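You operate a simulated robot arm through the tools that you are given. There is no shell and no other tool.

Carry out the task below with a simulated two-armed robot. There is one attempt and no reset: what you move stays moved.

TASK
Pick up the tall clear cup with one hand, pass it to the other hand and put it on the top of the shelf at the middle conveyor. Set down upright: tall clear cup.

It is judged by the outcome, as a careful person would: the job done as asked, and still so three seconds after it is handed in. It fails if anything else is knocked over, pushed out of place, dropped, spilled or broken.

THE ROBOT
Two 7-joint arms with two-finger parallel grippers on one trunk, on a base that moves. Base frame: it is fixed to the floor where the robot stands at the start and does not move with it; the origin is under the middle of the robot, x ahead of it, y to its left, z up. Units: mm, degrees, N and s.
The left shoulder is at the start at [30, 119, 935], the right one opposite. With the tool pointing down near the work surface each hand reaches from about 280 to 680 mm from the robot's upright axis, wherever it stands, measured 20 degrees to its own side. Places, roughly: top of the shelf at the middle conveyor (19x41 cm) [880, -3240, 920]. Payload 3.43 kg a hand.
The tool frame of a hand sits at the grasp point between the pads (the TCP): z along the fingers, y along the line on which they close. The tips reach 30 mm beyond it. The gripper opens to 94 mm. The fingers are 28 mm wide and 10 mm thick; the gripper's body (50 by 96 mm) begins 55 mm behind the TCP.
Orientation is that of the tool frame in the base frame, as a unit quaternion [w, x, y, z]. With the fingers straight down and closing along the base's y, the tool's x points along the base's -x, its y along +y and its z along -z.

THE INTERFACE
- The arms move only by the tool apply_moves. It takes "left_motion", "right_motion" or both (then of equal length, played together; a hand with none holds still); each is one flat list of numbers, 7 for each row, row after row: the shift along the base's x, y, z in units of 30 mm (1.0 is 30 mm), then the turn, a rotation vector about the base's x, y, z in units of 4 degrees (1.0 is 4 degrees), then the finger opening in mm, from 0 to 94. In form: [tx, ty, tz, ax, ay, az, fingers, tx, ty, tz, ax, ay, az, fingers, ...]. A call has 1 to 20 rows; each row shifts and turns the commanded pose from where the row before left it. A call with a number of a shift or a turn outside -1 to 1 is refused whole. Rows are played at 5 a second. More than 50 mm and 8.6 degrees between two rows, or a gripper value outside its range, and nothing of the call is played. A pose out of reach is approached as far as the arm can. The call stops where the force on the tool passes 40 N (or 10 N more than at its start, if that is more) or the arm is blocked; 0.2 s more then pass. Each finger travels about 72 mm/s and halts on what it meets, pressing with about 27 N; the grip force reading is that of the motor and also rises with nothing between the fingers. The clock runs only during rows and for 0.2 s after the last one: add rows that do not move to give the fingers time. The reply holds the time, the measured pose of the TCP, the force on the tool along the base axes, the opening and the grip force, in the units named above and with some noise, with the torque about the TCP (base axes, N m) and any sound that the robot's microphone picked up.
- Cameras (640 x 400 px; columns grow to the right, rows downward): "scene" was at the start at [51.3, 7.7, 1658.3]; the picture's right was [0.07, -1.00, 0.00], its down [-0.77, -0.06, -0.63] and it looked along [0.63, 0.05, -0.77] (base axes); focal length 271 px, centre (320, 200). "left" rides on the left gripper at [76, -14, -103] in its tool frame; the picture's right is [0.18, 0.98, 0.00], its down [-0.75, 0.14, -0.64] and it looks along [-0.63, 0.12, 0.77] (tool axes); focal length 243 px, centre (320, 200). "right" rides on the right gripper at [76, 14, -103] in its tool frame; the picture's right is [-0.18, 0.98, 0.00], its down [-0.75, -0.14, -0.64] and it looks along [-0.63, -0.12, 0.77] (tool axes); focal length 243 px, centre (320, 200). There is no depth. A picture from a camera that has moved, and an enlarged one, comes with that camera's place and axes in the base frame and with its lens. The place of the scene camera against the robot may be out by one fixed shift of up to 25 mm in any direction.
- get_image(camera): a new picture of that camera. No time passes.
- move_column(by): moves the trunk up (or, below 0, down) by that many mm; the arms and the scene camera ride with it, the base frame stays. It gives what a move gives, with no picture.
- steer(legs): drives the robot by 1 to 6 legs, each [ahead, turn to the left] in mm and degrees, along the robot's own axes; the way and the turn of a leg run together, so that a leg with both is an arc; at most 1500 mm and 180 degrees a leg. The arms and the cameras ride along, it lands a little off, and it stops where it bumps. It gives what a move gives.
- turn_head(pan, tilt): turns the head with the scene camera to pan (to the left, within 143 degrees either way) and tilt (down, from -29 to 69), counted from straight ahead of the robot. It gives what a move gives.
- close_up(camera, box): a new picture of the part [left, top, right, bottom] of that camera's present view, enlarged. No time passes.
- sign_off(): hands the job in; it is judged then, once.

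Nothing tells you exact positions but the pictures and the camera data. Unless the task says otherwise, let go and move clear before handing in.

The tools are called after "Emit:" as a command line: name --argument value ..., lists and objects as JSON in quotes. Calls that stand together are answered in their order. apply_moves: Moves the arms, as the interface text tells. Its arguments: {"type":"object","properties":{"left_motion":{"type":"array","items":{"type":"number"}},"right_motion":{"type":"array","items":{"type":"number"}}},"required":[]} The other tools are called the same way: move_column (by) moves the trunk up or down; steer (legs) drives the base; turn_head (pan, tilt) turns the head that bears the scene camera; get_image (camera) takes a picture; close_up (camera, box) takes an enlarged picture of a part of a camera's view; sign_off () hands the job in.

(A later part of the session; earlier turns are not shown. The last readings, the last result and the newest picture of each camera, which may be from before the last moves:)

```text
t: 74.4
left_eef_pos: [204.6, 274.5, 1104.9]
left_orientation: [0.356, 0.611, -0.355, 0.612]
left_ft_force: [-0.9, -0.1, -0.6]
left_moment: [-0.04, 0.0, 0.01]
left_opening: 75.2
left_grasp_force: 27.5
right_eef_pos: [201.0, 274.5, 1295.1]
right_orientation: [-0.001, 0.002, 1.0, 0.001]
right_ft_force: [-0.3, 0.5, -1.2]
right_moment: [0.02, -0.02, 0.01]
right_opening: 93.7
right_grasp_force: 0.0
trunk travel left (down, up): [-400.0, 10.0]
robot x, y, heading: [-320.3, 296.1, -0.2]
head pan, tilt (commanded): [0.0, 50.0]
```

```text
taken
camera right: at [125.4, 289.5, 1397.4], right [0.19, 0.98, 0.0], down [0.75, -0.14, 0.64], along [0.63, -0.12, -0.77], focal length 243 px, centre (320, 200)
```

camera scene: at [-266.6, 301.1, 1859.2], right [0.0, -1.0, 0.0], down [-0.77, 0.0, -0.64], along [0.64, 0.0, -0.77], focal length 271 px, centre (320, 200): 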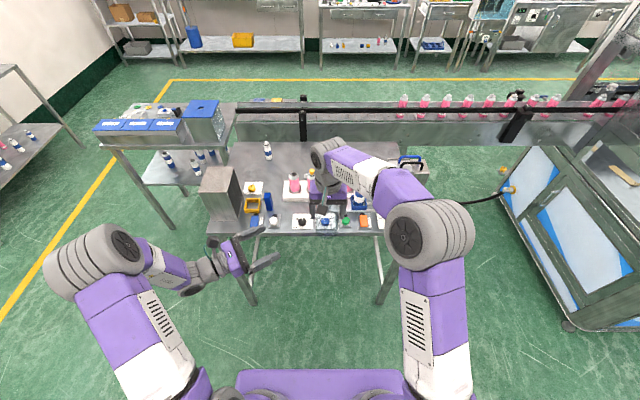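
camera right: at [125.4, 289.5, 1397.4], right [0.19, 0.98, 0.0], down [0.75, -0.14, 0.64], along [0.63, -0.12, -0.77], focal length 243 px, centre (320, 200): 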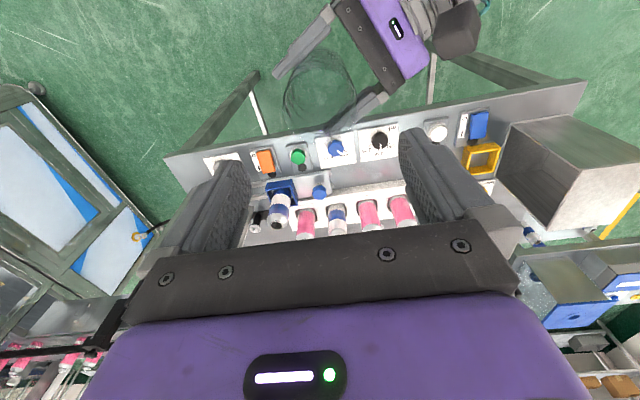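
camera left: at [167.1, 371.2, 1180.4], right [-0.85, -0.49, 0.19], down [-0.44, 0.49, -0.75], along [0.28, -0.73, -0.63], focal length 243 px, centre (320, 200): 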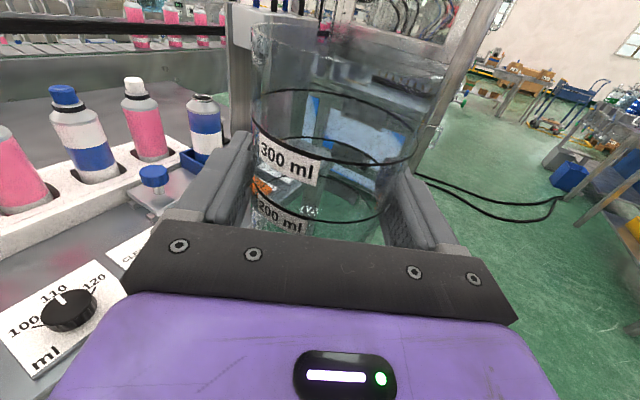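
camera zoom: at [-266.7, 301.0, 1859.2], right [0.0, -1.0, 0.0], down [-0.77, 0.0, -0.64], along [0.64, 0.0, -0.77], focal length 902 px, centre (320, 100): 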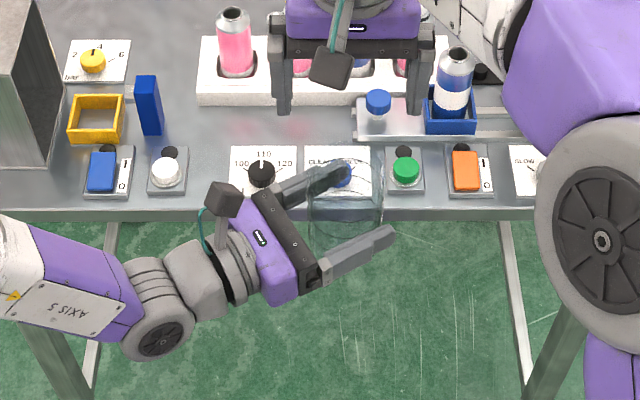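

The hands are separated and the left hand carries the cup alone. The left opening reading dropped slightly, so I'll zoom in to verify the cup isn't slipping.

Emit:
close_up --camera "left" --box '[190, 130, 450, 260]'

Emit:
apply_moves --left_motion '[0, 0, 0, 0, 0, 0, 50, 0, 0, 0, 0, 0, 0, 50, 0, 0, 0, 0, 0, 0, 50, 0, 0, 0, 0, 0, 0, 50, 0, 0, 0, 0, 0, 0, 50]'

Emit:
close_up --camera "left" --box '[190, 130, 450, 260]'

```text
2.46 times, centred on (320, 195) of left
camera zoom: at [167.1, 371.2, 1180.4], right [-0.85, -0.49, 0.19], down [-0.44, 0.49, -0.75], along [0.28, -0.73, -0.63], focal length 597 px, centre (320, 212)
```

zoom: 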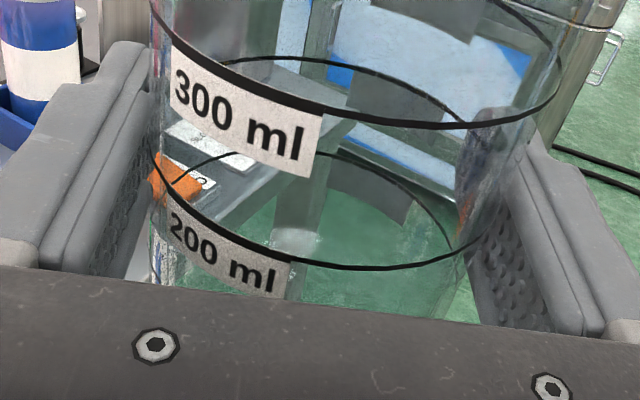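

```text
t: 75.6
left_eef_pos: [204.7, 274.9, 1104.3]
left_orientation: [0.356, 0.611, -0.354, 0.612]
left_ft_force: [0.0, 0.0, -0.2]
left_moment: [-0.02, 0.01, 0.0]
left_opening: 75.3
left_grasp_force: 26.7
right_eef_pos: [202.0, 273.8, 1295.5]
right_orientation: [0.0, 0.002, 1.0, -0.001]
right_ft_force: [0.8, -0.3, 0.2]
right_moment: [0.02, -0.03, 0.0]
right_opening: 93.8
right_grasp_force: 0.1
trunk travel left (down, up): [-400.0, 10.0]
robot x, y, heading: [-319.2, 299.5, -0.3]
head pan, tilt (commanded): [0.0, 50.0]
```

```text
2.46 times, centred on (320, 195) of left
camera zoom: at [167.2, 371.4, 1180.6], right [-0.85, -0.49, 0.19], down [-0.44, 0.49, -0.75], along [0.28, -0.73, -0.63], focal length 597 px, centre (320, 212)
```

zoom: 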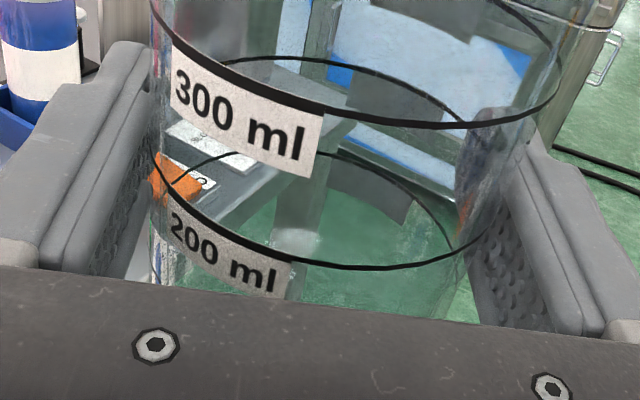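

The cup is stable in the left hand. I'll move the right hand away to the side, then drive back and turn toward the shelf.

Emit:
apply_moves --left_motion '[0, 0, 0, 0, 0, 0, 50, 0, 0, 0, 0, 0, 0, 50, 0, 0, 0, 0, 0, 0, 50, 0, 0, 0, 0, 0, 0, 50, 0, 0, 0, 0, 0, 0, 50, 0, 0, 0, 0, 0, 0, 50]' --right_motion '[-0.5, -0.85, 0, 0, 0, 0, 94, -0.5, -0.85, 0, 0, 0, 0, 94, -0.5, -0.85, 0, 0, 0, 0, 94, -0.5, -0.85, 0, 0, 0, 0, 94, -0.5, -0.85, 0, 0, 0, 0, 94, -0.5, -0.85, 0, 0, 0, 0, 94]'

Emit:
steer --legs '[[-270, 0], [0, -90]]'

Emit:
turn_head --pan 0 --tilt 30

Emit:
get_image --camera "scene"

Emit:
get_image --camera "left"

```text
t: 77.0
left_eef_pos: [204.8, 274.0, 1105.3]
left_orientation: [0.355, 0.611, -0.355, 0.612]
left_ft_force: [-0.6, 0.1, 0.4]
left_moment: [-0.02, 0.01, 0.04]
left_opening: 75.0
left_grasp_force: 27.0
right_eef_pos: [112.3, 123.3, 1294.4]
right_orientation: [0.0, 0.003, 1.0, 0.001]
right_ft_force: [-0.2, 0.4, 0.1]
right_moment: [0.02, 0.01, -0.02]
right_opening: 93.6
right_grasp_force: 0.1
trunk travel left (down, up): [-400.0, 10.0]
robot x, y, heading: [-320.9, 302.4, -0.2]
head pan, tilt (commanded): [0.0, 50.0]
```

```text
t: 82.7
left_eef_pos: [-619.5, -221.1, 1104.6]
left_orientation: [0.686, 0.176, -0.684, 0.175]
left_ft_force: [-0.5, -0.2, -0.2]
left_moment: [0.0, -0.02, 0.02]
left_opening: 75.0
left_grasp_force: 27.1
right_eef_pos: [-769.1, -126.9, 1294.0]
right_orientation: [0.0, 0.714, 0.701, 0.0]
right_ft_force: [0.3, -0.1, -0.3]
right_moment: [0.01, 0.03, -0.02]
right_opening: 94.3
right_grasp_force: 0.1
trunk travel left (down, up): [-400.0, 10.0]
robot x, y, heading: [-586.1, 300.4, -91.1]
head pan, tilt (commanded): [0.0, 50.0]
```

```text
t: 83.5
left_eef_pos: [-619.0, -221.9, 1104.2]
left_orientation: [0.686, 0.176, -0.684, 0.175]
left_ft_force: [1.0, 0.1, -0.1]
left_moment: [-0.02, 0.01, -0.01]
left_opening: 75.1
left_grasp_force: 27.0
right_eef_pos: [-769.4, -127.3, 1294.2]
right_orientation: [-0.001, 0.714, 0.701, 0.0]
right_ft_force: [-1.4, 0.4, -0.2]
right_moment: [0.01, 0.0, 0.01]
right_opening: 94.1
right_grasp_force: 0.1
trunk travel left (down, up): [-400.0, 10.0]
robot x, y, heading: [-590.8, 302.4, -91.0]
head pan, tilt (commanded): [0.0, 30.0]
```

```text
taken
camera scene: at [-582.8, 242.9, 1888.7], right [-1.0, 0.02, 0.0], down [0.01, 0.5, -0.87], along [-0.02, -0.87, -0.5], focal length 271 px, centre (320, 200)
```

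scene: 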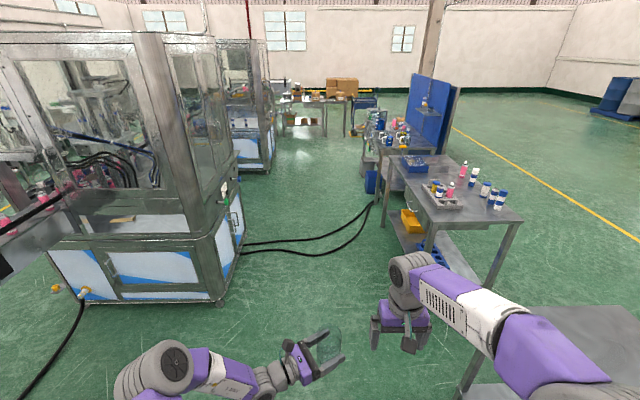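

```text
taken
camera left: at [-521.7, -184.9, 1180.5], right [-0.47, 0.86, 0.19], down [0.49, 0.43, -0.75], along [-0.73, -0.27, -0.63], focal length 243 px, centre (320, 200)
```

left: 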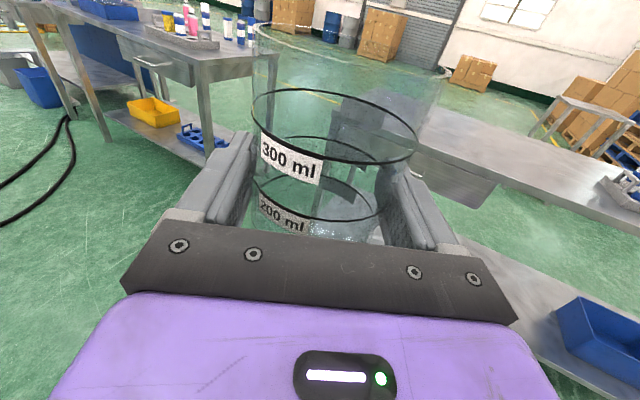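

The cup is upright in the left hand and the corridor between the machine and side tables is clear. I'll drive along it in stages.

Emit:
steer --legs '[[0, 1], [1400, 0]]'

Emit:
turn_head --pan 30 --tilt 30

Emit:
get_image --camera "scene"

```text
t: 90.7
left_eef_pos: [-603.8, -1588.1, 1105.3]
left_orientation: [0.684, 0.185, -0.682, 0.183]
left_ft_force: [-0.9, 0.0, 0.4]
left_moment: [0.0, -0.01, -0.03]
left_opening: 74.7
left_grasp_force: 26.8
right_eef_pos: [-756.0, -1497.5, 1293.6]
right_orientation: [0.0, 0.706, 0.709, 0.0]
right_ft_force: [-0.7, -0.4, 0.2]
right_moment: [-0.01, -0.02, -0.01]
right_opening: 94.0
right_grasp_force: 0.1
trunk travel left (down, up): [-400.0, 10.0]
robot x, y, heading: [-583.6, -1064.6, -89.6]
head pan, tilt (commanded): [0.0, 30.0]
```

```text
t: 91.7
left_eef_pos: [-603.7, -1587.9, 1104.7]
left_orientation: [0.684, 0.185, -0.682, 0.184]
left_ft_force: [-0.5, -0.4, 0.7]
left_moment: [0.0, 0.04, -0.03]
left_opening: 75.0
left_grasp_force: 27.3
right_eef_pos: [-754.9, -1498.1, 1293.8]
right_orientation: [0.0, 0.706, 0.709, -0.001]
right_ft_force: [0.5, 0.6, -0.2]
right_moment: [0.04, 0.01, 0.02]
right_opening: 93.8
right_grasp_force: 0.1
trunk travel left (down, up): [-400.0, 10.0]
robot x, y, heading: [-585.8, -1062.1, -89.5]
head pan, tilt (commanded): [30.0, 30.0]
```

```text
taken
camera scene: at [-533.3, -1109.9, 1888.8], right [-0.86, -0.5, 0.0], down [-0.25, 0.43, -0.87], along [0.44, -0.75, -0.5], focal length 271 px, centre (320, 200)
```

scene: 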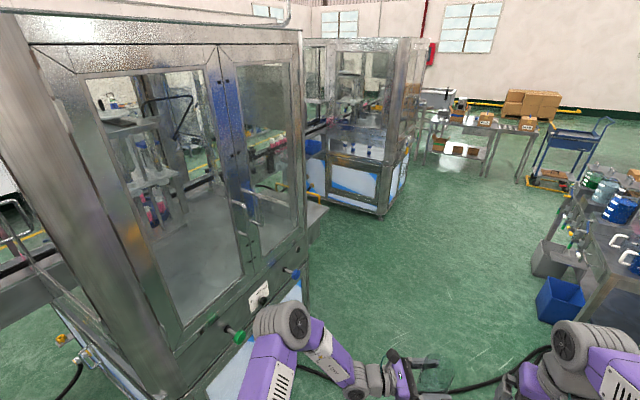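

The second machine is visible past the first one, with the conveyor gap between them. I'll continue along the corridor and then look into the gap.

Emit:
steer --legs '[[1150, 0]]'

Emit:
turn_head --pan 55 --tilt 30

Emit:
get_image --camera "scene"

```text
t: 97.6
left_eef_pos: [-628.6, -2752.4, 1104.2]
left_orientation: [0.686, 0.175, -0.684, 0.174]
left_ft_force: [0.0, 0.2, -0.2]
left_moment: [0.01, 0.0, 0.0]
left_opening: 74.6
left_grasp_force: 26.7
right_eef_pos: [-778.8, -2657.5, 1293.6]
right_orientation: [0.0, 0.715, 0.699, 0.0]
right_ft_force: [-0.3, 0.7, 0.7]
right_moment: [0.0, -0.03, 0.04]
right_opening: 94.2
right_grasp_force: 0.1
trunk travel left (down, up): [-400.0, 10.0]
robot x, y, heading: [-593.3, -2228.5, -91.3]
head pan, tilt (commanded): [30.0, 30.0]
```

```text
t: 98.5
left_eef_pos: [-628.4, -2752.0, 1104.0]
left_orientation: [0.686, 0.176, -0.684, 0.175]
left_ft_force: [0.3, -0.9, 0.3]
left_moment: [-0.02, -0.03, 0.0]
left_opening: 74.6
left_grasp_force: 27.1
right_eef_pos: [-777.7, -2657.0, 1293.3]
right_orientation: [0.001, 0.715, 0.699, -0.001]
right_ft_force: [-0.5, -0.8, 1.1]
right_moment: [0.02, -0.01, 0.02]
right_opening: 94.1
right_grasp_force: 0.1
trunk travel left (down, up): [-400.0, 10.0]
robot x, y, heading: [-592.6, -2230.9, -91.3]
head pan, tilt (commanded): [55.0, 30.0]
```

```text
taken
camera scene: at [-515.2, -2250.3, 1888.8], right [-0.59, -0.81, 0.0], down [-0.4, 0.3, -0.87], along [0.7, -0.51, -0.5], focal length 271 px, centre (320, 200)
```

scene: 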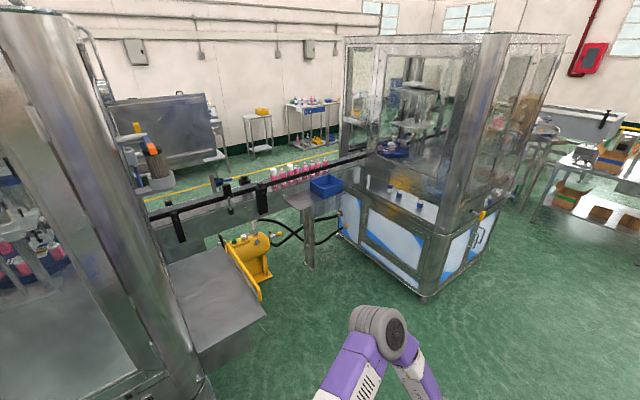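

I can see the target: a small shelf on a post beside the conveyor with a blue bin on part of it, matching the given location. Let me zoom in.

Emit:
close_up --camera "scene" --box '[240, 150, 400, 290]'

```text
2.86 times, centred on (320, 220) of scene
camera zoom: at [-515.2, -2250.3, 1888.8], right [-0.59, -0.81, 0.0], down [-0.4, 0.3, -0.87], along [0.7, -0.51, -0.5], focal length 773 px, centre (320, 143)
```

zoom: 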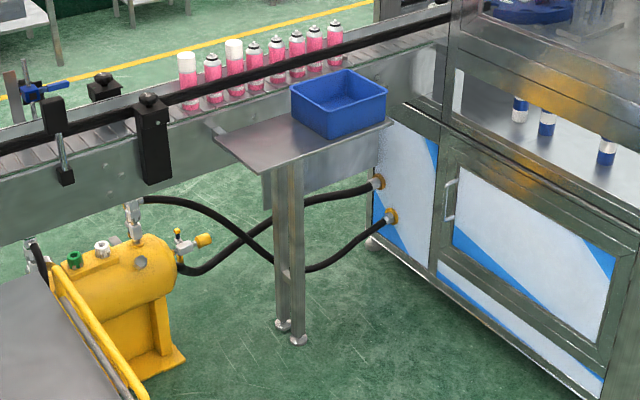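

The free part of the shelf is to the left of the blue bin, roughly y from -3040 to -3270, so I'll aim for about (870, -3150). I'll drive on to y≈-3210 and turn to face the shelf from a distance.

Emit:
steer --legs '[[0, 1.3], [970, 0], [0, 90]]'

Emit:
turn_head --pan 0 --tilt 35

Emit:
get_image --camera "scene"

```text
t: 107.7
left_eef_pos: [-73.6, -3191.5, 1105.0]
left_orientation: [0.349, 0.615, -0.347, 0.616]
left_ft_force: [-0.2, -0.6, -0.5]
left_moment: [0.02, 0.03, -0.02]
left_opening: 74.2
left_grasp_force: 26.8
right_eef_pos: [-163.2, -3343.9, 1293.8]
right_orientation: [0.0, -0.009, 1.0, 0.0]
right_ft_force: [0.0, 0.6, -0.3]
right_moment: [-0.01, 0.04, -0.02]
right_opening: 94.0
right_grasp_force: 0.1
trunk travel left (down, up): [-400.0, 10.0]
robot x, y, heading: [-596.3, -3178.1, 1.0]
head pan, tilt (commanded): [55.0, 30.0]
```

```text
t: 108.9
left_eef_pos: [-73.3, -3191.5, 1103.9]
left_orientation: [0.35, 0.615, -0.347, 0.616]
left_ft_force: [-0.7, 0.2, 0.1]
left_moment: [0.02, -0.04, 0.01]
left_opening: 74.2
left_grasp_force: 26.6
right_eef_pos: [-163.3, -3343.9, 1294.0]
right_orientation: [-0.001, -0.01, 1.0, 0.0]
right_ft_force: [-0.4, 0.4, 0.9]
right_moment: [0.02, 0.0, 0.0]
right_opening: 93.7
right_grasp_force: 0.0
trunk travel left (down, up): [-400.0, 10.0]
robot x, y, heading: [-598.4, -3179.3, 1.0]
head pan, tilt (commanded): [0.0, 35.0]
```

```text
taken
camera scene: at [-534.6, -3175.4, 1881.0], right [0.02, -1.0, 0.0], down [-0.57, -0.01, -0.82], along [0.82, 0.02, -0.57], focal length 271 px, centre (320, 200)
```

scene: 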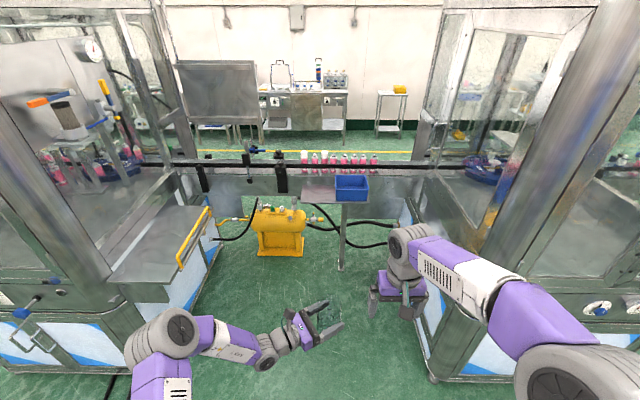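

I'm facing the shelf from x≈-598. The left opening has crept down slightly, so I'll check the cup in the left hand and view the shelf in detail.

Emit:
close_up --camera "left" --box '[190, 130, 450, 260]'

Emit:
close_up --camera "scene" --box '[240, 130, 420, 280]'

Emit:
close_up --camera "scene" --box '[200, 270, 400, 390]'

```text
2.46 times, centred on (320, 195) of left
camera zoom: at [-113.6, -3095.6, 1180.5], right [-0.84, -0.51, 0.19], down [-0.45, 0.48, -0.75], along [0.29, -0.72, -0.63], focal length 597 px, centre (320, 212)
```

zoom: 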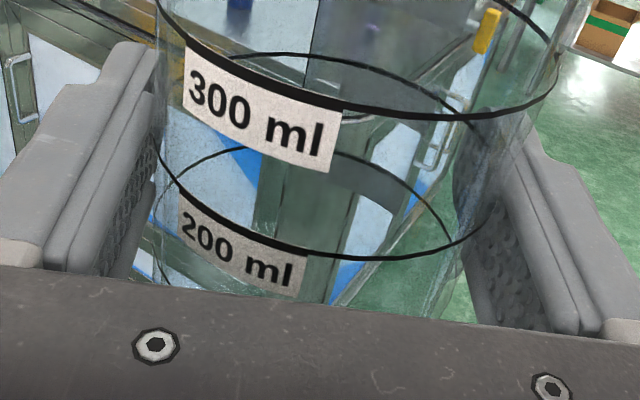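

```text
2.67 times, centred on (330, 205) of scene
camera zoom: at [-534.6, -3175.4, 1881.0], right [0.02, -1.0, 0.0], down [-0.57, -0.01, -0.82], along [0.82, 0.02, -0.57], focal length 722 px, centre (293, 187)
```

zoom: 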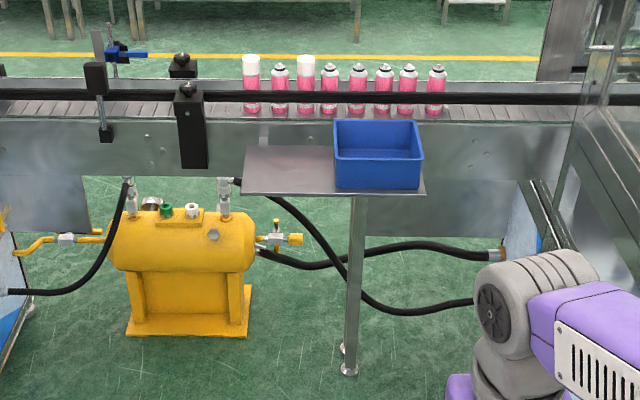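

```text
3.20 times, centred on (300, 330) of scene
camera zoom: at [-534.6, -3175.4, 1881.0], right [0.02, -1.0, 0.0], down [-0.57, -0.01, -0.82], along [0.82, 0.02, -0.57], focal length 866 px, centre (384, -216)
```

zoom: 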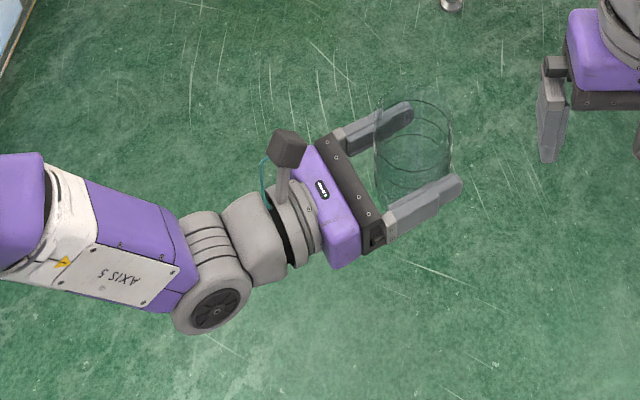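

The cup seems to be slowly turning about its own axis in the grip (labels moved a little), likely settling to a flat facet. I'll check the full view and confirm it isn't tilting.

Emit:
get_image --camera "left"

Emit:
get_image --camera "right"

```text
taken
camera left: at [-113.6, -3095.6, 1180.5], right [-0.84, -0.51, 0.19], down [-0.45, 0.48, -0.75], along [0.29, -0.72, -0.63], focal length 243 px, centre (320, 200)
```

left: 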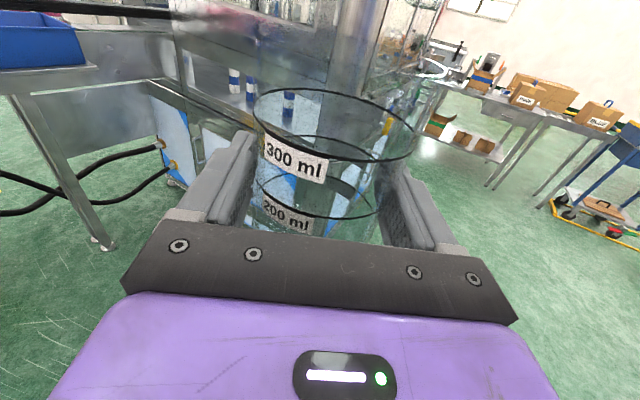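

```text
taken
camera right: at [-239.0, -3330.2, 1396.0], right [0.17, 0.99, 0.0], down [0.76, -0.13, 0.64], along [0.63, -0.11, -0.77], focal length 243 px, centre (320, 200)
```

right: 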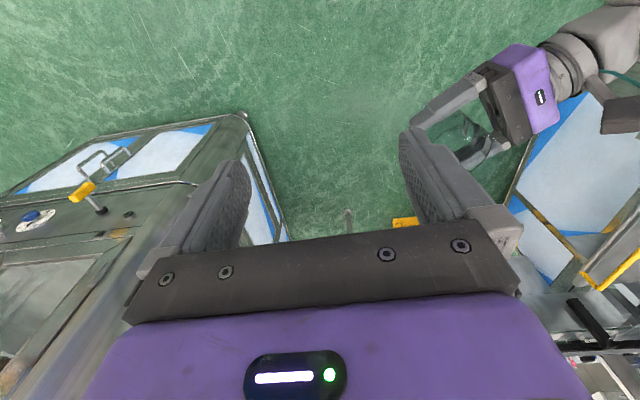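

The cup remains upright; only a small settling rotation. I'll square the heading and drive forward to bring the hand near the shelf.

Emit:
steer --legs '[[0, -1], [680, 0]]'

Emit:
turn_head --pan 0 --tilt 50

Emit:
get_image --camera "scene"

Emit:
get_image --camera "right"

Emit:
get_image --camera "left"

```text
t: 113.1
left_eef_pos: [626.8, -3189.5, 1105.0]
left_orientation: [0.351, 0.614, -0.35, 0.614]
left_ft_force: [-0.3, 0.6, 0.9]
left_moment: [0.03, 0.0, -0.02]
left_opening: 74.1
left_grasp_force: 27.2
right_eef_pos: [537.1, -3341.5, 1294.7]
right_orientation: [0.0, -0.007, 1.0, 0.0]
right_ft_force: [-0.1, 0.0, 0.0]
right_moment: [-0.01, -0.01, -0.03]
right_opening: 94.1
right_grasp_force: 0.0
trunk travel left (down, up): [-400.0, 10.0]
robot x, y, heading: [99.9, -3175.8, 0.6]
head pan, tilt (commanded): [0.0, 35.0]
```

```text
t: 113.9
left_eef_pos: [625.7, -3187.1, 1105.1]
left_orientation: [0.352, 0.614, -0.349, 0.615]
left_ft_force: [-0.1, 0.4, 0.1]
left_moment: [-0.02, 0.01, 0.02]
left_opening: 74.3
left_grasp_force: 26.6
right_eef_pos: [535.8, -3340.7, 1294.3]
right_orientation: [0.0, -0.006, 1.0, -0.001]
right_ft_force: [-0.2, -0.4, -0.3]
right_moment: [-0.01, 0.01, -0.01]
right_opening: 94.0
right_grasp_force: 0.0
trunk travel left (down, up): [-400.0, 10.0]
robot x, y, heading: [104.3, -3169.9, 0.7]
head pan, tilt (commanded): [0.0, 50.0]
```

```text
taken
camera scene: at [154.2, -3170.4, 1859.3], right [0.01, -1.0, 0.0], down [-0.77, -0.01, -0.64], along [0.64, 0.01, -0.77], focal length 271 px, centre (320, 200)
```

scene: 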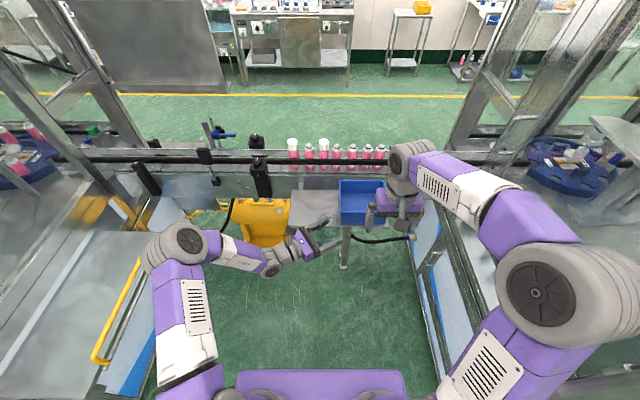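

```text
taken
camera right: at [460.0, -3326.7, 1396.1], right [0.17, 0.99, 0.0], down [0.76, -0.13, 0.64], along [0.63, -0.11, -0.77], focal length 243 px, centre (320, 200)
```

right: 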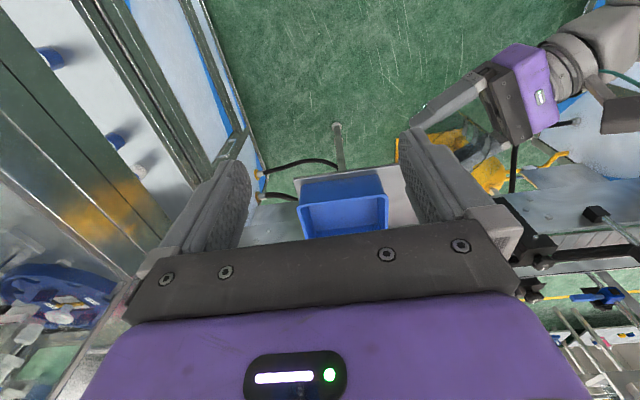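

```text
taken
camera left: at [586.8, -3092.8, 1180.5], right [-0.85, -0.5, 0.19], down [-0.45, 0.48, -0.75], along [0.29, -0.72, -0.63], focal length 243 px, centre (320, 200)
```

left: 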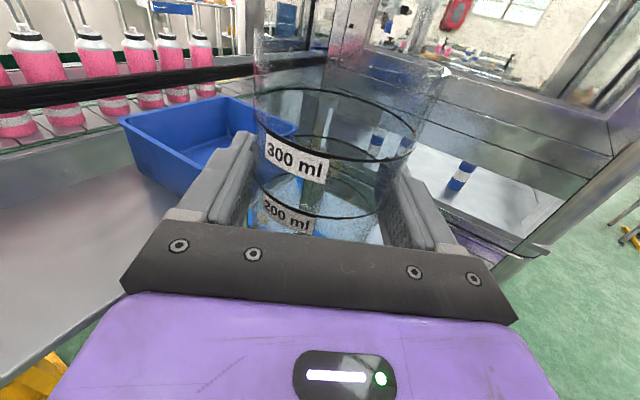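

The robot is at (104,-3170). I'll zoom in with both cameras to measure the shelf's edges and height.

Emit:
close_up --camera "scene" --box '[260, 165, 420, 275]'

Emit:
close_up --camera "right" --box '[270, 110, 430, 250]'

Emit:
close_up --camera "left" --box '[0, 80, 320, 360]'

```text
3.64 times, centred on (340, 220) of scene
camera zoom: at [154.2, -3170.4, 1859.3], right [0.01, -1.0, 0.0], down [-0.77, -0.01, -0.64], along [0.64, 0.01, -0.77], focal length 984 px, centre (247, 127)
```

zoom: 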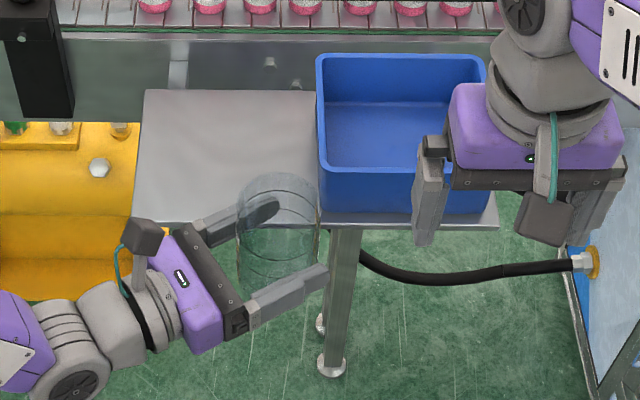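

```text
2.86 times, centred on (350, 180) of right
camera zoom: at [460.0, -3326.7, 1396.1], right [0.17, 0.99, 0.0], down [0.76, -0.13, 0.64], along [0.63, -0.11, -0.77], focal length 693 px, centre (234, 257)
```

zoom: 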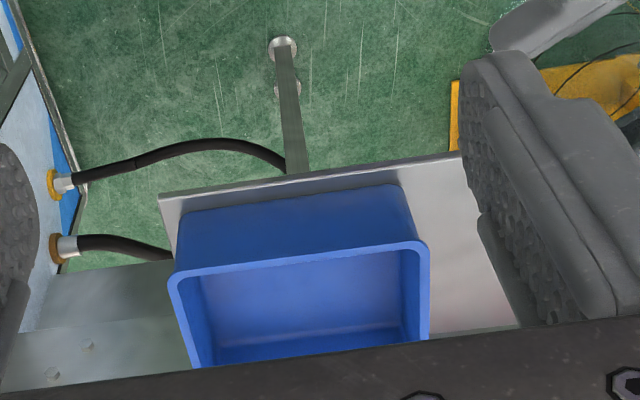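

```text
1.43 times, centred on (160, 220) of left
camera zoom: at [586.8, -3092.8, 1180.5], right [-0.85, -0.5, 0.19], down [-0.45, 0.48, -0.75], along [0.29, -0.72, -0.63], focal length 347 px, centre (549, 171)
```

zoom: 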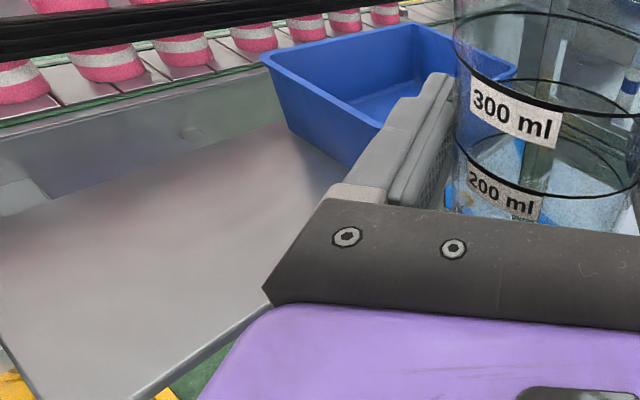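

The shelf's front edge is near x≈783, left edge y≈-3033, and the bin starts near y≈-3248; I'll place the cup at about (870,-3140). First I'll swing the left hand by 36° so it points more forward.

Emit:
apply_moves --left_motion '[0, 0, 0, 0, 0, 0.6, 50, 0, 0, 0, 0, 0, 0.9, 50, 0, 0, 0, 0, 0, 0.9, 50, 0, 0, 0, 0, 0, 0.9, 50, 0, 0, 0, 0, 0, 0.9, 50, 0, 0, 0, 0, 0, 0.9, 50, 0, 0, 0, 0, 0, 0.9, 50, 0, 0, 0, 0, 0, 0.9, 50, 0, 0, 0, 0, 0, 0.9, 50, 0, 0, 0, 0, 0, 0.7, 50, 0, 0, 0, 0, 0, 0.5, 50, 0, 0, 0, 0, 0, 0, 50]'

Emit:
get_image --camera "scene"

Emit:
get_image --camera "left"

```text
t: 116.5
left_eef_pos: [625.1, -3187.6, 1105.0]
left_orientation: [0.143, 0.692, -0.142, 0.693]
left_ft_force: [0.6, 1.1, 0.4]
left_moment: [0.02, 0.0, 0.0]
left_opening: 74.2
left_grasp_force: 27.2
right_eef_pos: [537.7, -3340.1, 1293.4]
right_orientation: [0.001, -0.008, 1.0, -0.001]
right_ft_force: [-0.4, 0.1, -0.4]
right_moment: [0.0, 0.02, 0.05]
right_opening: 93.9
right_grasp_force: 0.0
trunk travel left (down, up): [-400.0, 10.0]
robot x, y, heading: [102.7, -3173.7, 0.5]
head pan, tilt (commanded): [0.0, 50.0]
```

```text
taken
camera scene: at [154.3, -3170.3, 1859.2], right [0.01, -1.0, 0.0], down [-0.77, -0.01, -0.64], along [0.64, 0.01, -0.77], focal length 271 px, centre (320, 200)
```

scene: 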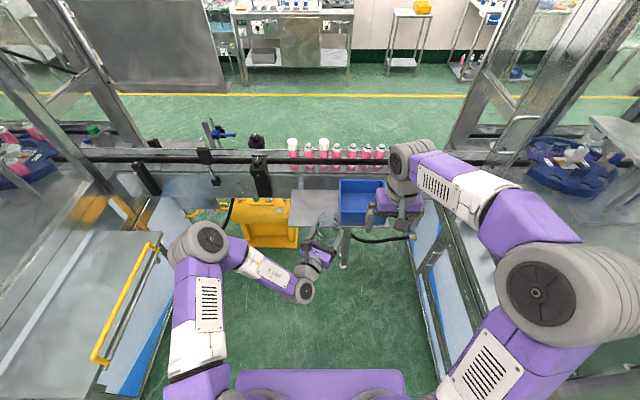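

```text
taken
camera left: at [537.7, -3134.8, 1180.7], right [-0.39, -0.9, 0.19], down [-0.64, 0.12, -0.75], along [0.66, -0.41, -0.63], focal length 243 px, centre (320, 200)
```

left: 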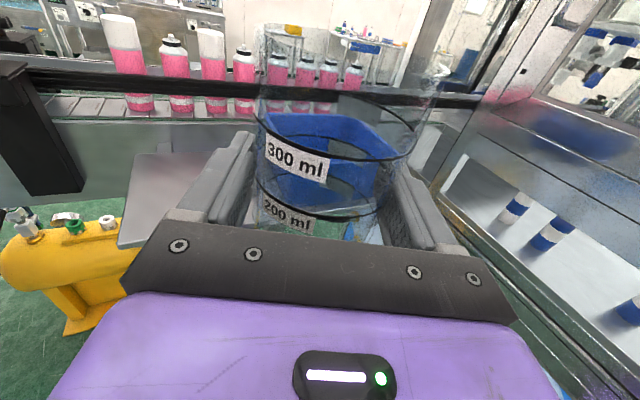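

The hand now points mostly forward. I'll extend the left arm so the cup hovers above the free part of the shelf at about (870,-3140), still ~70 mm above it.

Emit:
apply_moves --left_motion '[0.5, 0.3, 0, 0, 0, 0, 50, 0.8, 0.3, 0, 0, 0, 0, 50, 0.8, 0.3, 0, 0, 0, 0, 50, 0.8, 0.3, 0, 0, 0, 0, 50, 0.8, 0.2, -0.1, 0, 0, 0, 50, 0.8, 0.2, -0.3, 0, 0, 0, 50, 0.8, 0, -0.4, 0, 0, 0, 50, 0.8, 0, -0.4, 0, 0, 0, 50, 0.8, 0, -0.4, 0, 0, 0, 50, 0.8, 0, -0.4, 0, 0, 0, 50, 0.4, 0, -0.2, 0, 0, 0, 50, 0, 0, 0, 0, 0, 0, 50]'

Emit:
get_image --camera "scene"

Emit:
get_image --camera "left"

Emit:
get_image --camera "right"

```text
t: 119.1
left_eef_pos: [871.4, -3140.5, 1035.7]
left_orientation: [0.145, 0.692, -0.142, 0.693]
left_ft_force: [-1.2, -0.3, -0.3]
left_moment: [-0.01, 0.0, -0.02]
left_opening: 73.9
left_grasp_force: 26.7
right_eef_pos: [536.5, -3341.0, 1293.9]
right_orientation: [0.0, -0.007, 1.0, 0.0]
right_ft_force: [-1.1, 0.7, 0.3]
right_moment: [0.02, 0.0, 0.03]
right_opening: 94.0
right_grasp_force: 0.1
trunk travel left (down, up): [-400.0, 10.0]
robot x, y, heading: [101.7, -3174.0, 0.7]
head pan, tilt (commanded): [0.0, 50.0]
```

```text
taken
camera scene: at [154.2, -3170.1, 1859.3], right [0.01, -1.0, 0.0], down [-0.77, -0.01, -0.64], along [0.64, 0.01, -0.77], focal length 271 px, centre (320, 200)
```

scene: 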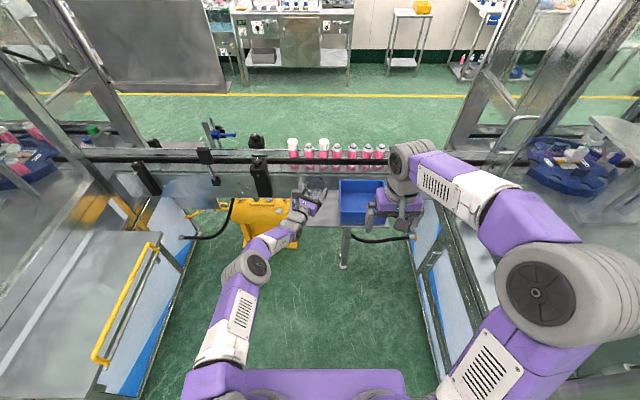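

```text
taken
camera left: at [783.0, -3086.2, 1111.9], right [-0.39, -0.9, 0.19], down [-0.65, 0.12, -0.75], along [0.66, -0.41, -0.63], focal length 243 px, centre (320, 200)
```

left: 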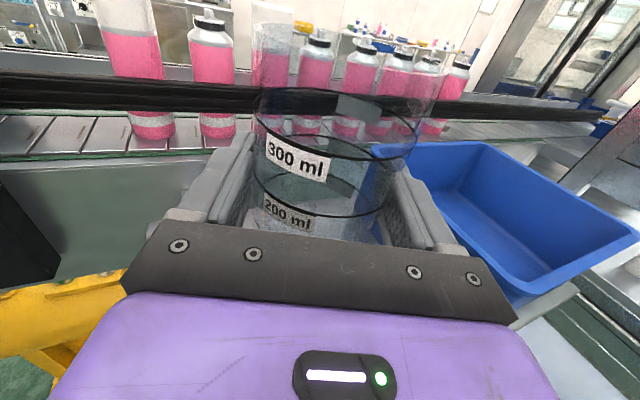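

```text
taken
camera right: at [460.1, -3326.5, 1396.1], right [0.17, 0.99, 0.0], down [0.76, -0.13, 0.64], along [0.63, -0.11, -0.77], focal length 243 px, centre (320, 200)
```

right: 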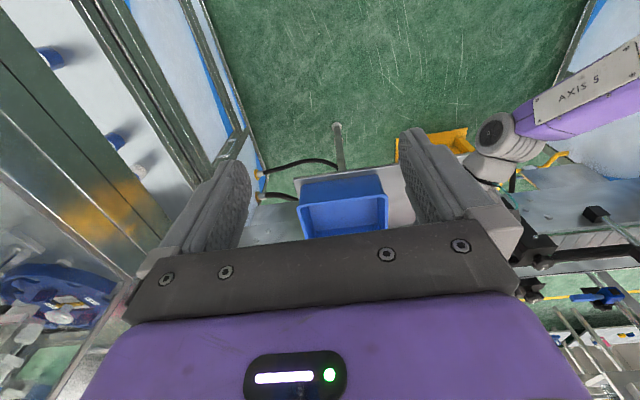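

The cup hovers over the shelf beside the bin. I'll zoom in to check its position relative to the shelf's edges and the bin.

Emit:
close_up --camera "scene" --box '[260, 165, 400, 265]'

Emit:
close_up --camera "right" --box '[370, 100, 570, 240]'

```text
4.00 times, centred on (330, 215) of scene
camera zoom: at [154.2, -3170.1, 1859.3], right [0.01, -1.0, 0.0], down [-0.77, -0.01, -0.64], along [0.64, 0.01, -0.77], focal length 1083 px, centre (280, 140)
```

zoom: 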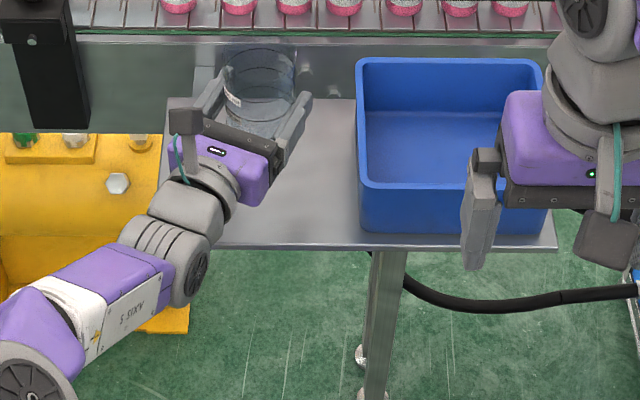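

```text
2.86 times, centred on (470, 170) of right
camera zoom: at [460.1, -3326.5, 1396.1], right [0.17, 0.99, 0.0], down [0.76, -0.13, 0.64], along [0.63, -0.11, -0.77], focal length 693 px, centre (-109, 286)
```

zoom: 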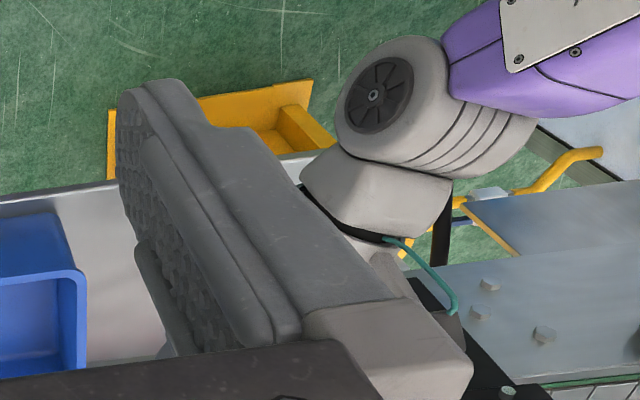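

Measured front edge is x≈787, so I'll nudge 7 mm further in and descend most of the way, stopping above expected contact (TCP z≈985).

Emit:
apply_moves --left_motion '[0.23, 0, -0.3, 0, 0, 0, 50, 0, 0, -0.4, 0, 0, 0, 50, 0, 0, -0.4, 0, 0, 0, 50, 0, 0, -0.35, 0, 0, 0, 50, 0, 0, -0.2, 0, 0, 0, 50, 0, 0, 0, 0, 0, 0, 50]'

Emit:
get_image --camera "left"

Emit:
close_up --camera "scene" --box '[260, 165, 400, 265]'

```text
t: 120.5
left_eef_pos: [874.1, -3143.3, 1006.2]
left_orientation: [0.145, 0.691, -0.142, 0.693]
left_ft_force: [-0.3, -1.1, -0.3]
left_moment: [-0.01, -0.02, -0.03]
left_opening: 74.3
left_grasp_force: 27.0
left hand out of reach, approached as far as the arm can: row 3, 5
right_eef_pos: [536.4, -3340.9, 1292.8]
right_orientation: [0.0, -0.007, 1.0, 0.0]
right_ft_force: [-0.8, 0.7, 0.1]
right_moment: [-0.03, 0.01, -0.01]
right_opening: 94.1
right_grasp_force: 0.1
trunk travel left (down, up): [-400.0, 10.0]
robot x, y, heading: [102.7, -3173.5, 1.0]
head pan, tilt (commanded): [0.0, 50.0]
```

```text
taken
camera left: at [784.8, -3088.8, 1081.4], right [-0.39, -0.9, 0.19], down [-0.64, 0.12, -0.75], along [0.66, -0.41, -0.63], focal length 243 px, centre (320, 200)
```

left: 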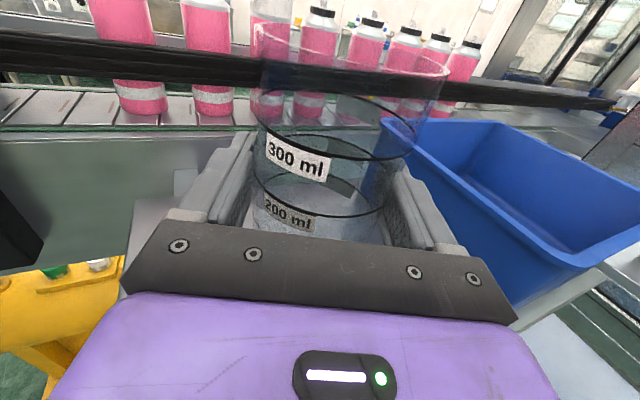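

```text
4.00 times, centred on (330, 215) of scene
camera zoom: at [154.4, -3170.5, 1859.2], right [0.01, -1.0, 0.0], down [-0.77, -0.01, -0.64], along [0.64, 0.01, -0.77], focal length 1083 px, centre (280, 140)
```

zoom: 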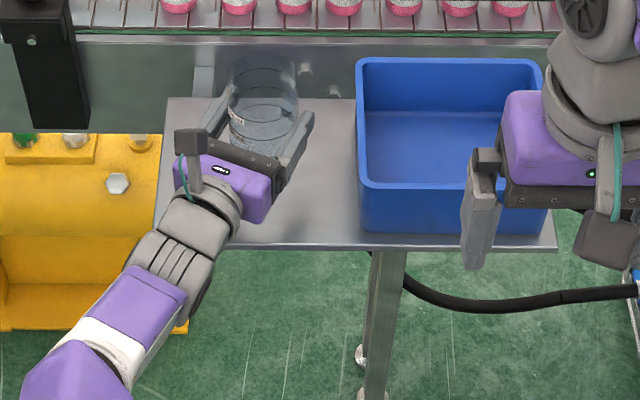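

The left arm is at its reach limit at this height. I'll raise the hand relative to the trunk and lower the trunk instead, which keeps the arm comfortable.

Emit:
apply_moves --left_motion '[0, 0, 0.7, 0, 0, 0, 50, 0, 0, 0.8, 0, 0, 0, 50, 0, 0, 0.8, 0, 0, 0, 50, 0, 0, 0.8, 0, 0, 0, 50, 0, 0, 0, 0, 0, 0, 50]'

Emit:
move_column --by -100

Emit:
get_image --camera "left"

```text
t: 121.7
left_eef_pos: [871.2, -3143.3, 1099.6]
left_orientation: [0.143, 0.692, -0.144, 0.692]
left_ft_force: [-0.3, -0.6, 0.3]
left_moment: [-0.01, -0.01, 0.01]
left_opening: 73.8
left_grasp_force: 27.4
right_eef_pos: [536.6, -3340.6, 1293.8]
right_orientation: [0.001, -0.007, 1.0, 0.0]
right_ft_force: [0.6, -1.0, 0.0]
right_moment: [0.02, 0.04, 0.0]
right_opening: 93.9
right_grasp_force: 0.0
trunk travel left (down, up): [-400.0, 10.0]
robot x, y, heading: [104.3, -3171.1, 0.8]
head pan, tilt (commanded): [0.0, 50.0]
```

```text
t: 123.0
left_eef_pos: [870.8, -3144.2, 1000.7]
left_orientation: [0.144, 0.692, -0.143, 0.693]
left_ft_force: [-0.5, -0.4, 0.4]
left_moment: [0.0, 0.02, 0.0]
left_opening: 74.0
left_grasp_force: 26.8
right_eef_pos: [535.9, -3341.2, 1193.3]
right_orientation: [0.0, -0.007, 1.0, 0.0]
right_ft_force: [-0.4, 0.4, 0.9]
right_moment: [0.05, 0.0, 0.0]
right_opening: 94.0
right_grasp_force: 0.0
trunk travel left (down, up): [-300.0, 110.0]
robot x, y, heading: [102.0, -3172.3, 0.8]
head pan, tilt (commanded): [0.0, 50.0]
```

```text
taken
camera left: at [783.2, -3089.5, 1076.9], right [-0.39, -0.9, 0.19], down [-0.64, 0.12, -0.75], along [0.66, -0.41, -0.63], focal length 243 px, centre (320, 200)
```

left: 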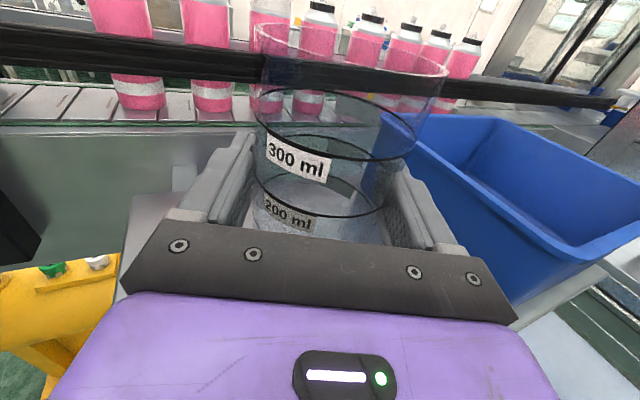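

The hand is now comfortable at z≈1001. I'll descend to about 984, then go in small steps watching the vertical force for contact.

Emit:
apply_moves --left_motion '[0.1, 0, -0.2, 0, 0, 0, 50, 0, 0, -0.2, 0, 0, 0, 50, 0, 0, -0.17, 0, 0, 0, 50, 0, 0, 0, 0, 0, 0, 50]'

Emit:
apply_moves --left_motion '[0, 0, -0.1, 0, 0, 0, 50, 0, 0, -0.07, 0, 0, 0, 50, 0, 0, 0, 0, 0, 0, 50]'

Emit:
close_up --camera "scene" --box '[260, 145, 400, 245]'

```text
t: 124.0
left_eef_pos: [873.7, -3143.7, 982.8]
left_orientation: [0.144, 0.692, -0.141, 0.693]
left_ft_force: [0.4, 1.0, 0.2]
left_moment: [0.0, 0.05, 0.01]
left_opening: 73.8
left_grasp_force: 26.7
right_eef_pos: [537.8, -3340.1, 1193.7]
right_orientation: [-0.001, -0.007, 1.0, 0.0]
right_ft_force: [0.4, -0.5, 0.1]
right_moment: [0.01, 0.0, 0.04]
right_opening: 93.9
right_grasp_force: 0.1
trunk travel left (down, up): [-300.0, 110.0]
robot x, y, heading: [101.7, -3173.7, 1.0]
head pan, tilt (commanded): [0.0, 50.0]
```

```text
t: 124.8
left_eef_pos: [874.9, -3143.3, 977.7]
left_orientation: [0.145, 0.692, -0.143, 0.693]
left_ft_force: [0.5, 0.1, 0.9]
left_moment: [0.01, 0.02, -0.05]
left_opening: 73.7
left_grasp_force: 27.0
right_eef_pos: [536.9, -3341.2, 1194.9]
right_orientation: [0.0, -0.007, 1.0, 0.0]
right_ft_force: [-0.4, -0.6, 0.5]
right_moment: [-0.01, 0.02, 0.0]
right_opening: 94.1
right_grasp_force: 0.0
trunk travel left (down, up): [-300.0, 110.0]
robot x, y, heading: [103.3, -3177.5, 1.0]
head pan, tilt (commanded): [0.0, 50.0]
```

```text
4.00 times, centred on (330, 195) of scene
camera zoom: at [154.4, -3170.4, 1759.2], right [0.01, -1.0, 0.0], down [-0.77, -0.01, -0.64], along [0.64, 0.01, -0.77], focal length 1083 px, centre (280, 220)
```

zoom: 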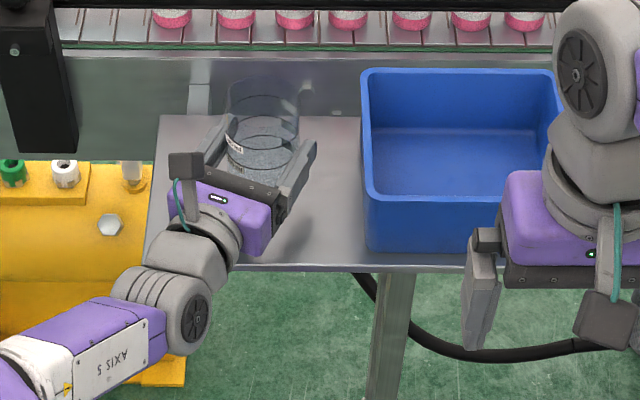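

No contact yet at z≈978. I'll continue in small steps.

Emit:
apply_moves --left_motion '[0, 0, -0.1, 0, 0, 0, 50, 0, 0, 0, 0, 0, 0, 50]'

Emit:
apply_moves --left_motion '[0, 0, -0.1, 0, 0, 0, 50, 0, 0, 0, 0, 0, 0, 50]'

```text
t: 125.4
left_eef_pos: [873.4, -3144.0, 975.0]
left_orientation: [0.144, 0.692, -0.142, 0.693]
left_ft_force: [0.3, -0.8, -0.2]
left_moment: [-0.01, 0.0, -0.01]
left_opening: 73.8
left_grasp_force: 27.0
right_eef_pos: [537.1, -3340.5, 1194.3]
right_orientation: [0.0, -0.007, 1.0, 0.0]
right_ft_force: [-0.1, 0.1, -0.4]
right_moment: [0.02, -0.04, -0.02]
right_opening: 94.1
right_grasp_force: 0.0
trunk travel left (down, up): [-300.0, 110.0]
robot x, y, heading: [103.0, -3170.7, 0.6]
head pan, tilt (commanded): [0.0, 50.0]
```

```text
t: 126.0
left_eef_pos: [872.4, -3144.2, 972.5]
left_orientation: [0.144, 0.692, -0.143, 0.693]
left_ft_force: [0.0, -0.6, -0.5]
left_moment: [0.0, -0.04, -0.01]
left_opening: 73.7
left_grasp_force: 27.5
right_eef_pos: [536.7, -3340.5, 1192.8]
right_orientation: [0.0, -0.007, 1.0, -0.001]
right_ft_force: [-0.1, -0.6, 0.0]
right_moment: [-0.02, 0.02, 0.03]
right_opening: 94.1
right_grasp_force: 0.0
trunk travel left (down, up): [-300.0, 110.0]
robot x, y, heading: [99.4, -3174.4, 0.5]
head pan, tilt (commanded): [0.0, 50.0]
```

Still no contact at z≈972. Continuing in 3 mm steps.

Emit:
apply_moves --left_motion '[0, 0, -0.1, 0, 0, 0, 50, 0, 0, 0, 0, 0, 0, 50]'

Emit:
apply_moves --left_motion '[0, 0, -0.1, 0, 0, 0, 50, 0, 0, 0, 0, 0, 0, 50]'

```text
t: 126.6
left_eef_pos: [874.6, -3143.9, 970.8]
left_orientation: [0.143, 0.692, -0.142, 0.694]
left_ft_force: [-0.1, 0.6, 1.6]
left_moment: [0.07, 0.06, -0.03]
left_opening: 74.0
left_grasp_force: 26.7
right_eef_pos: [537.6, -3340.4, 1193.6]
right_orientation: [0.001, -0.007, 1.0, 0.0]
right_ft_force: [0.3, 0.4, -0.1]
right_moment: [0.0, 0.01, -0.01]
right_opening: 94.1
right_grasp_force: 0.0
trunk travel left (down, up): [-300.0, 110.0]
robot x, y, heading: [100.3, -3171.9, 0.8]
head pan, tilt (commanded): [0.0, 50.0]
```

```text
t: 127.2
left_eef_pos: [874.1, -3144.6, 969.9]
left_orientation: [0.143, 0.69, -0.142, 0.695]
left_ft_force: [2.5, -2.4, 15.9]
left_moment: [0.16, 0.14, -0.01]
left_opening: 73.9
left_grasp_force: 26.8
right_eef_pos: [535.2, -3341.6, 1194.2]
right_orientation: [0.0, -0.007, 1.0, 0.001]
right_ft_force: [0.6, -0.2, -0.3]
right_moment: [-0.02, 0.03, 0.01]
right_opening: 94.0
right_grasp_force: 0.0
trunk travel left (down, up): [-300.0, 110.0]
robot x, y, heading: [103.3, -3169.7, 0.6]
head pan, tilt (commanded): [0.0, 50.0]
```

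Contact is felt (16 N upward) at z≈970. I'll ease up about 1 mm to relieve the press, then check before opening.

Emit:
apply_moves --left_motion '[0, 0, 0.045, 0, 0, 0, 50, 0, 0, 0, 0, 0, 0, 50]'

Emit:
get_image --camera "left"

Emit:
close_up --camera "scene" --box '[290, 150, 370, 210]'

```text
t: 127.8
left_eef_pos: [871.6, -3143.6, 968.7]
left_orientation: [0.143, 0.691, -0.141, 0.695]
left_ft_force: [4.1, -2.3, 16.9]
left_moment: [0.14, -0.01, -0.06]
left_opening: 73.8
left_grasp_force: 27.3
right_eef_pos: [535.1, -3341.1, 1194.8]
right_orientation: [0.001, -0.007, 1.0, 0.0]
right_ft_force: [0.0, 0.2, -0.5]
right_moment: [-0.02, -0.01, -0.01]
right_opening: 94.0
right_grasp_force: 0.1
trunk travel left (down, up): [-300.0, 110.0]
robot x, y, heading: [100.7, -3172.9, 0.8]
head pan, tilt (commanded): [0.0, 50.0]
```

```text
taken
camera left: at [784.6, -3089.2, 1045.2], right [-0.39, -0.9, 0.19], down [-0.64, 0.12, -0.76], along [0.66, -0.41, -0.63], focal length 243 px, centre (320, 200)
```

left: 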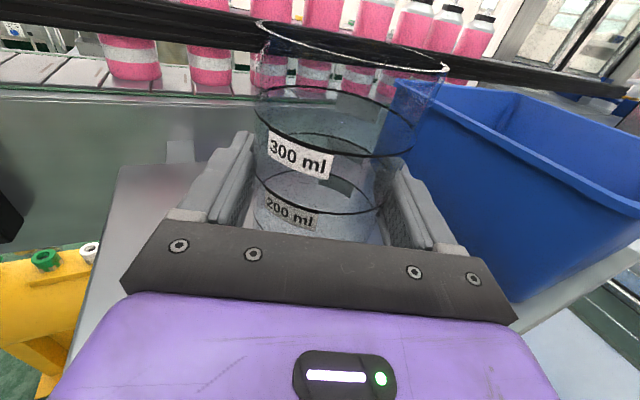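

```text
6.67 times, centred on (330, 180) of scene
camera zoom: at [152.6, -3170.9, 1759.3], right [0.01, -1.0, 0.0], down [-0.77, -0.01, -0.64], along [0.64, 0.01, -0.77], focal length 1804 px, centre (253, 333)
```

zoom: 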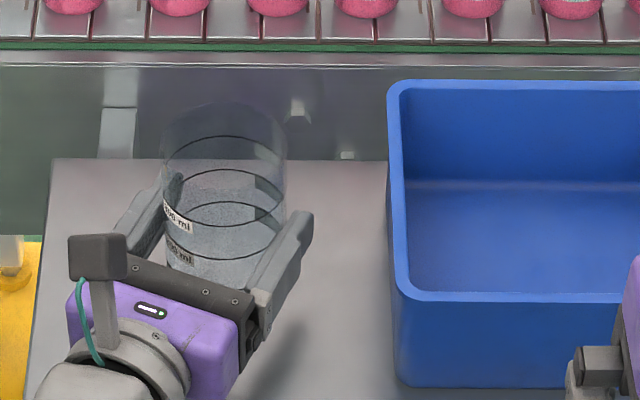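

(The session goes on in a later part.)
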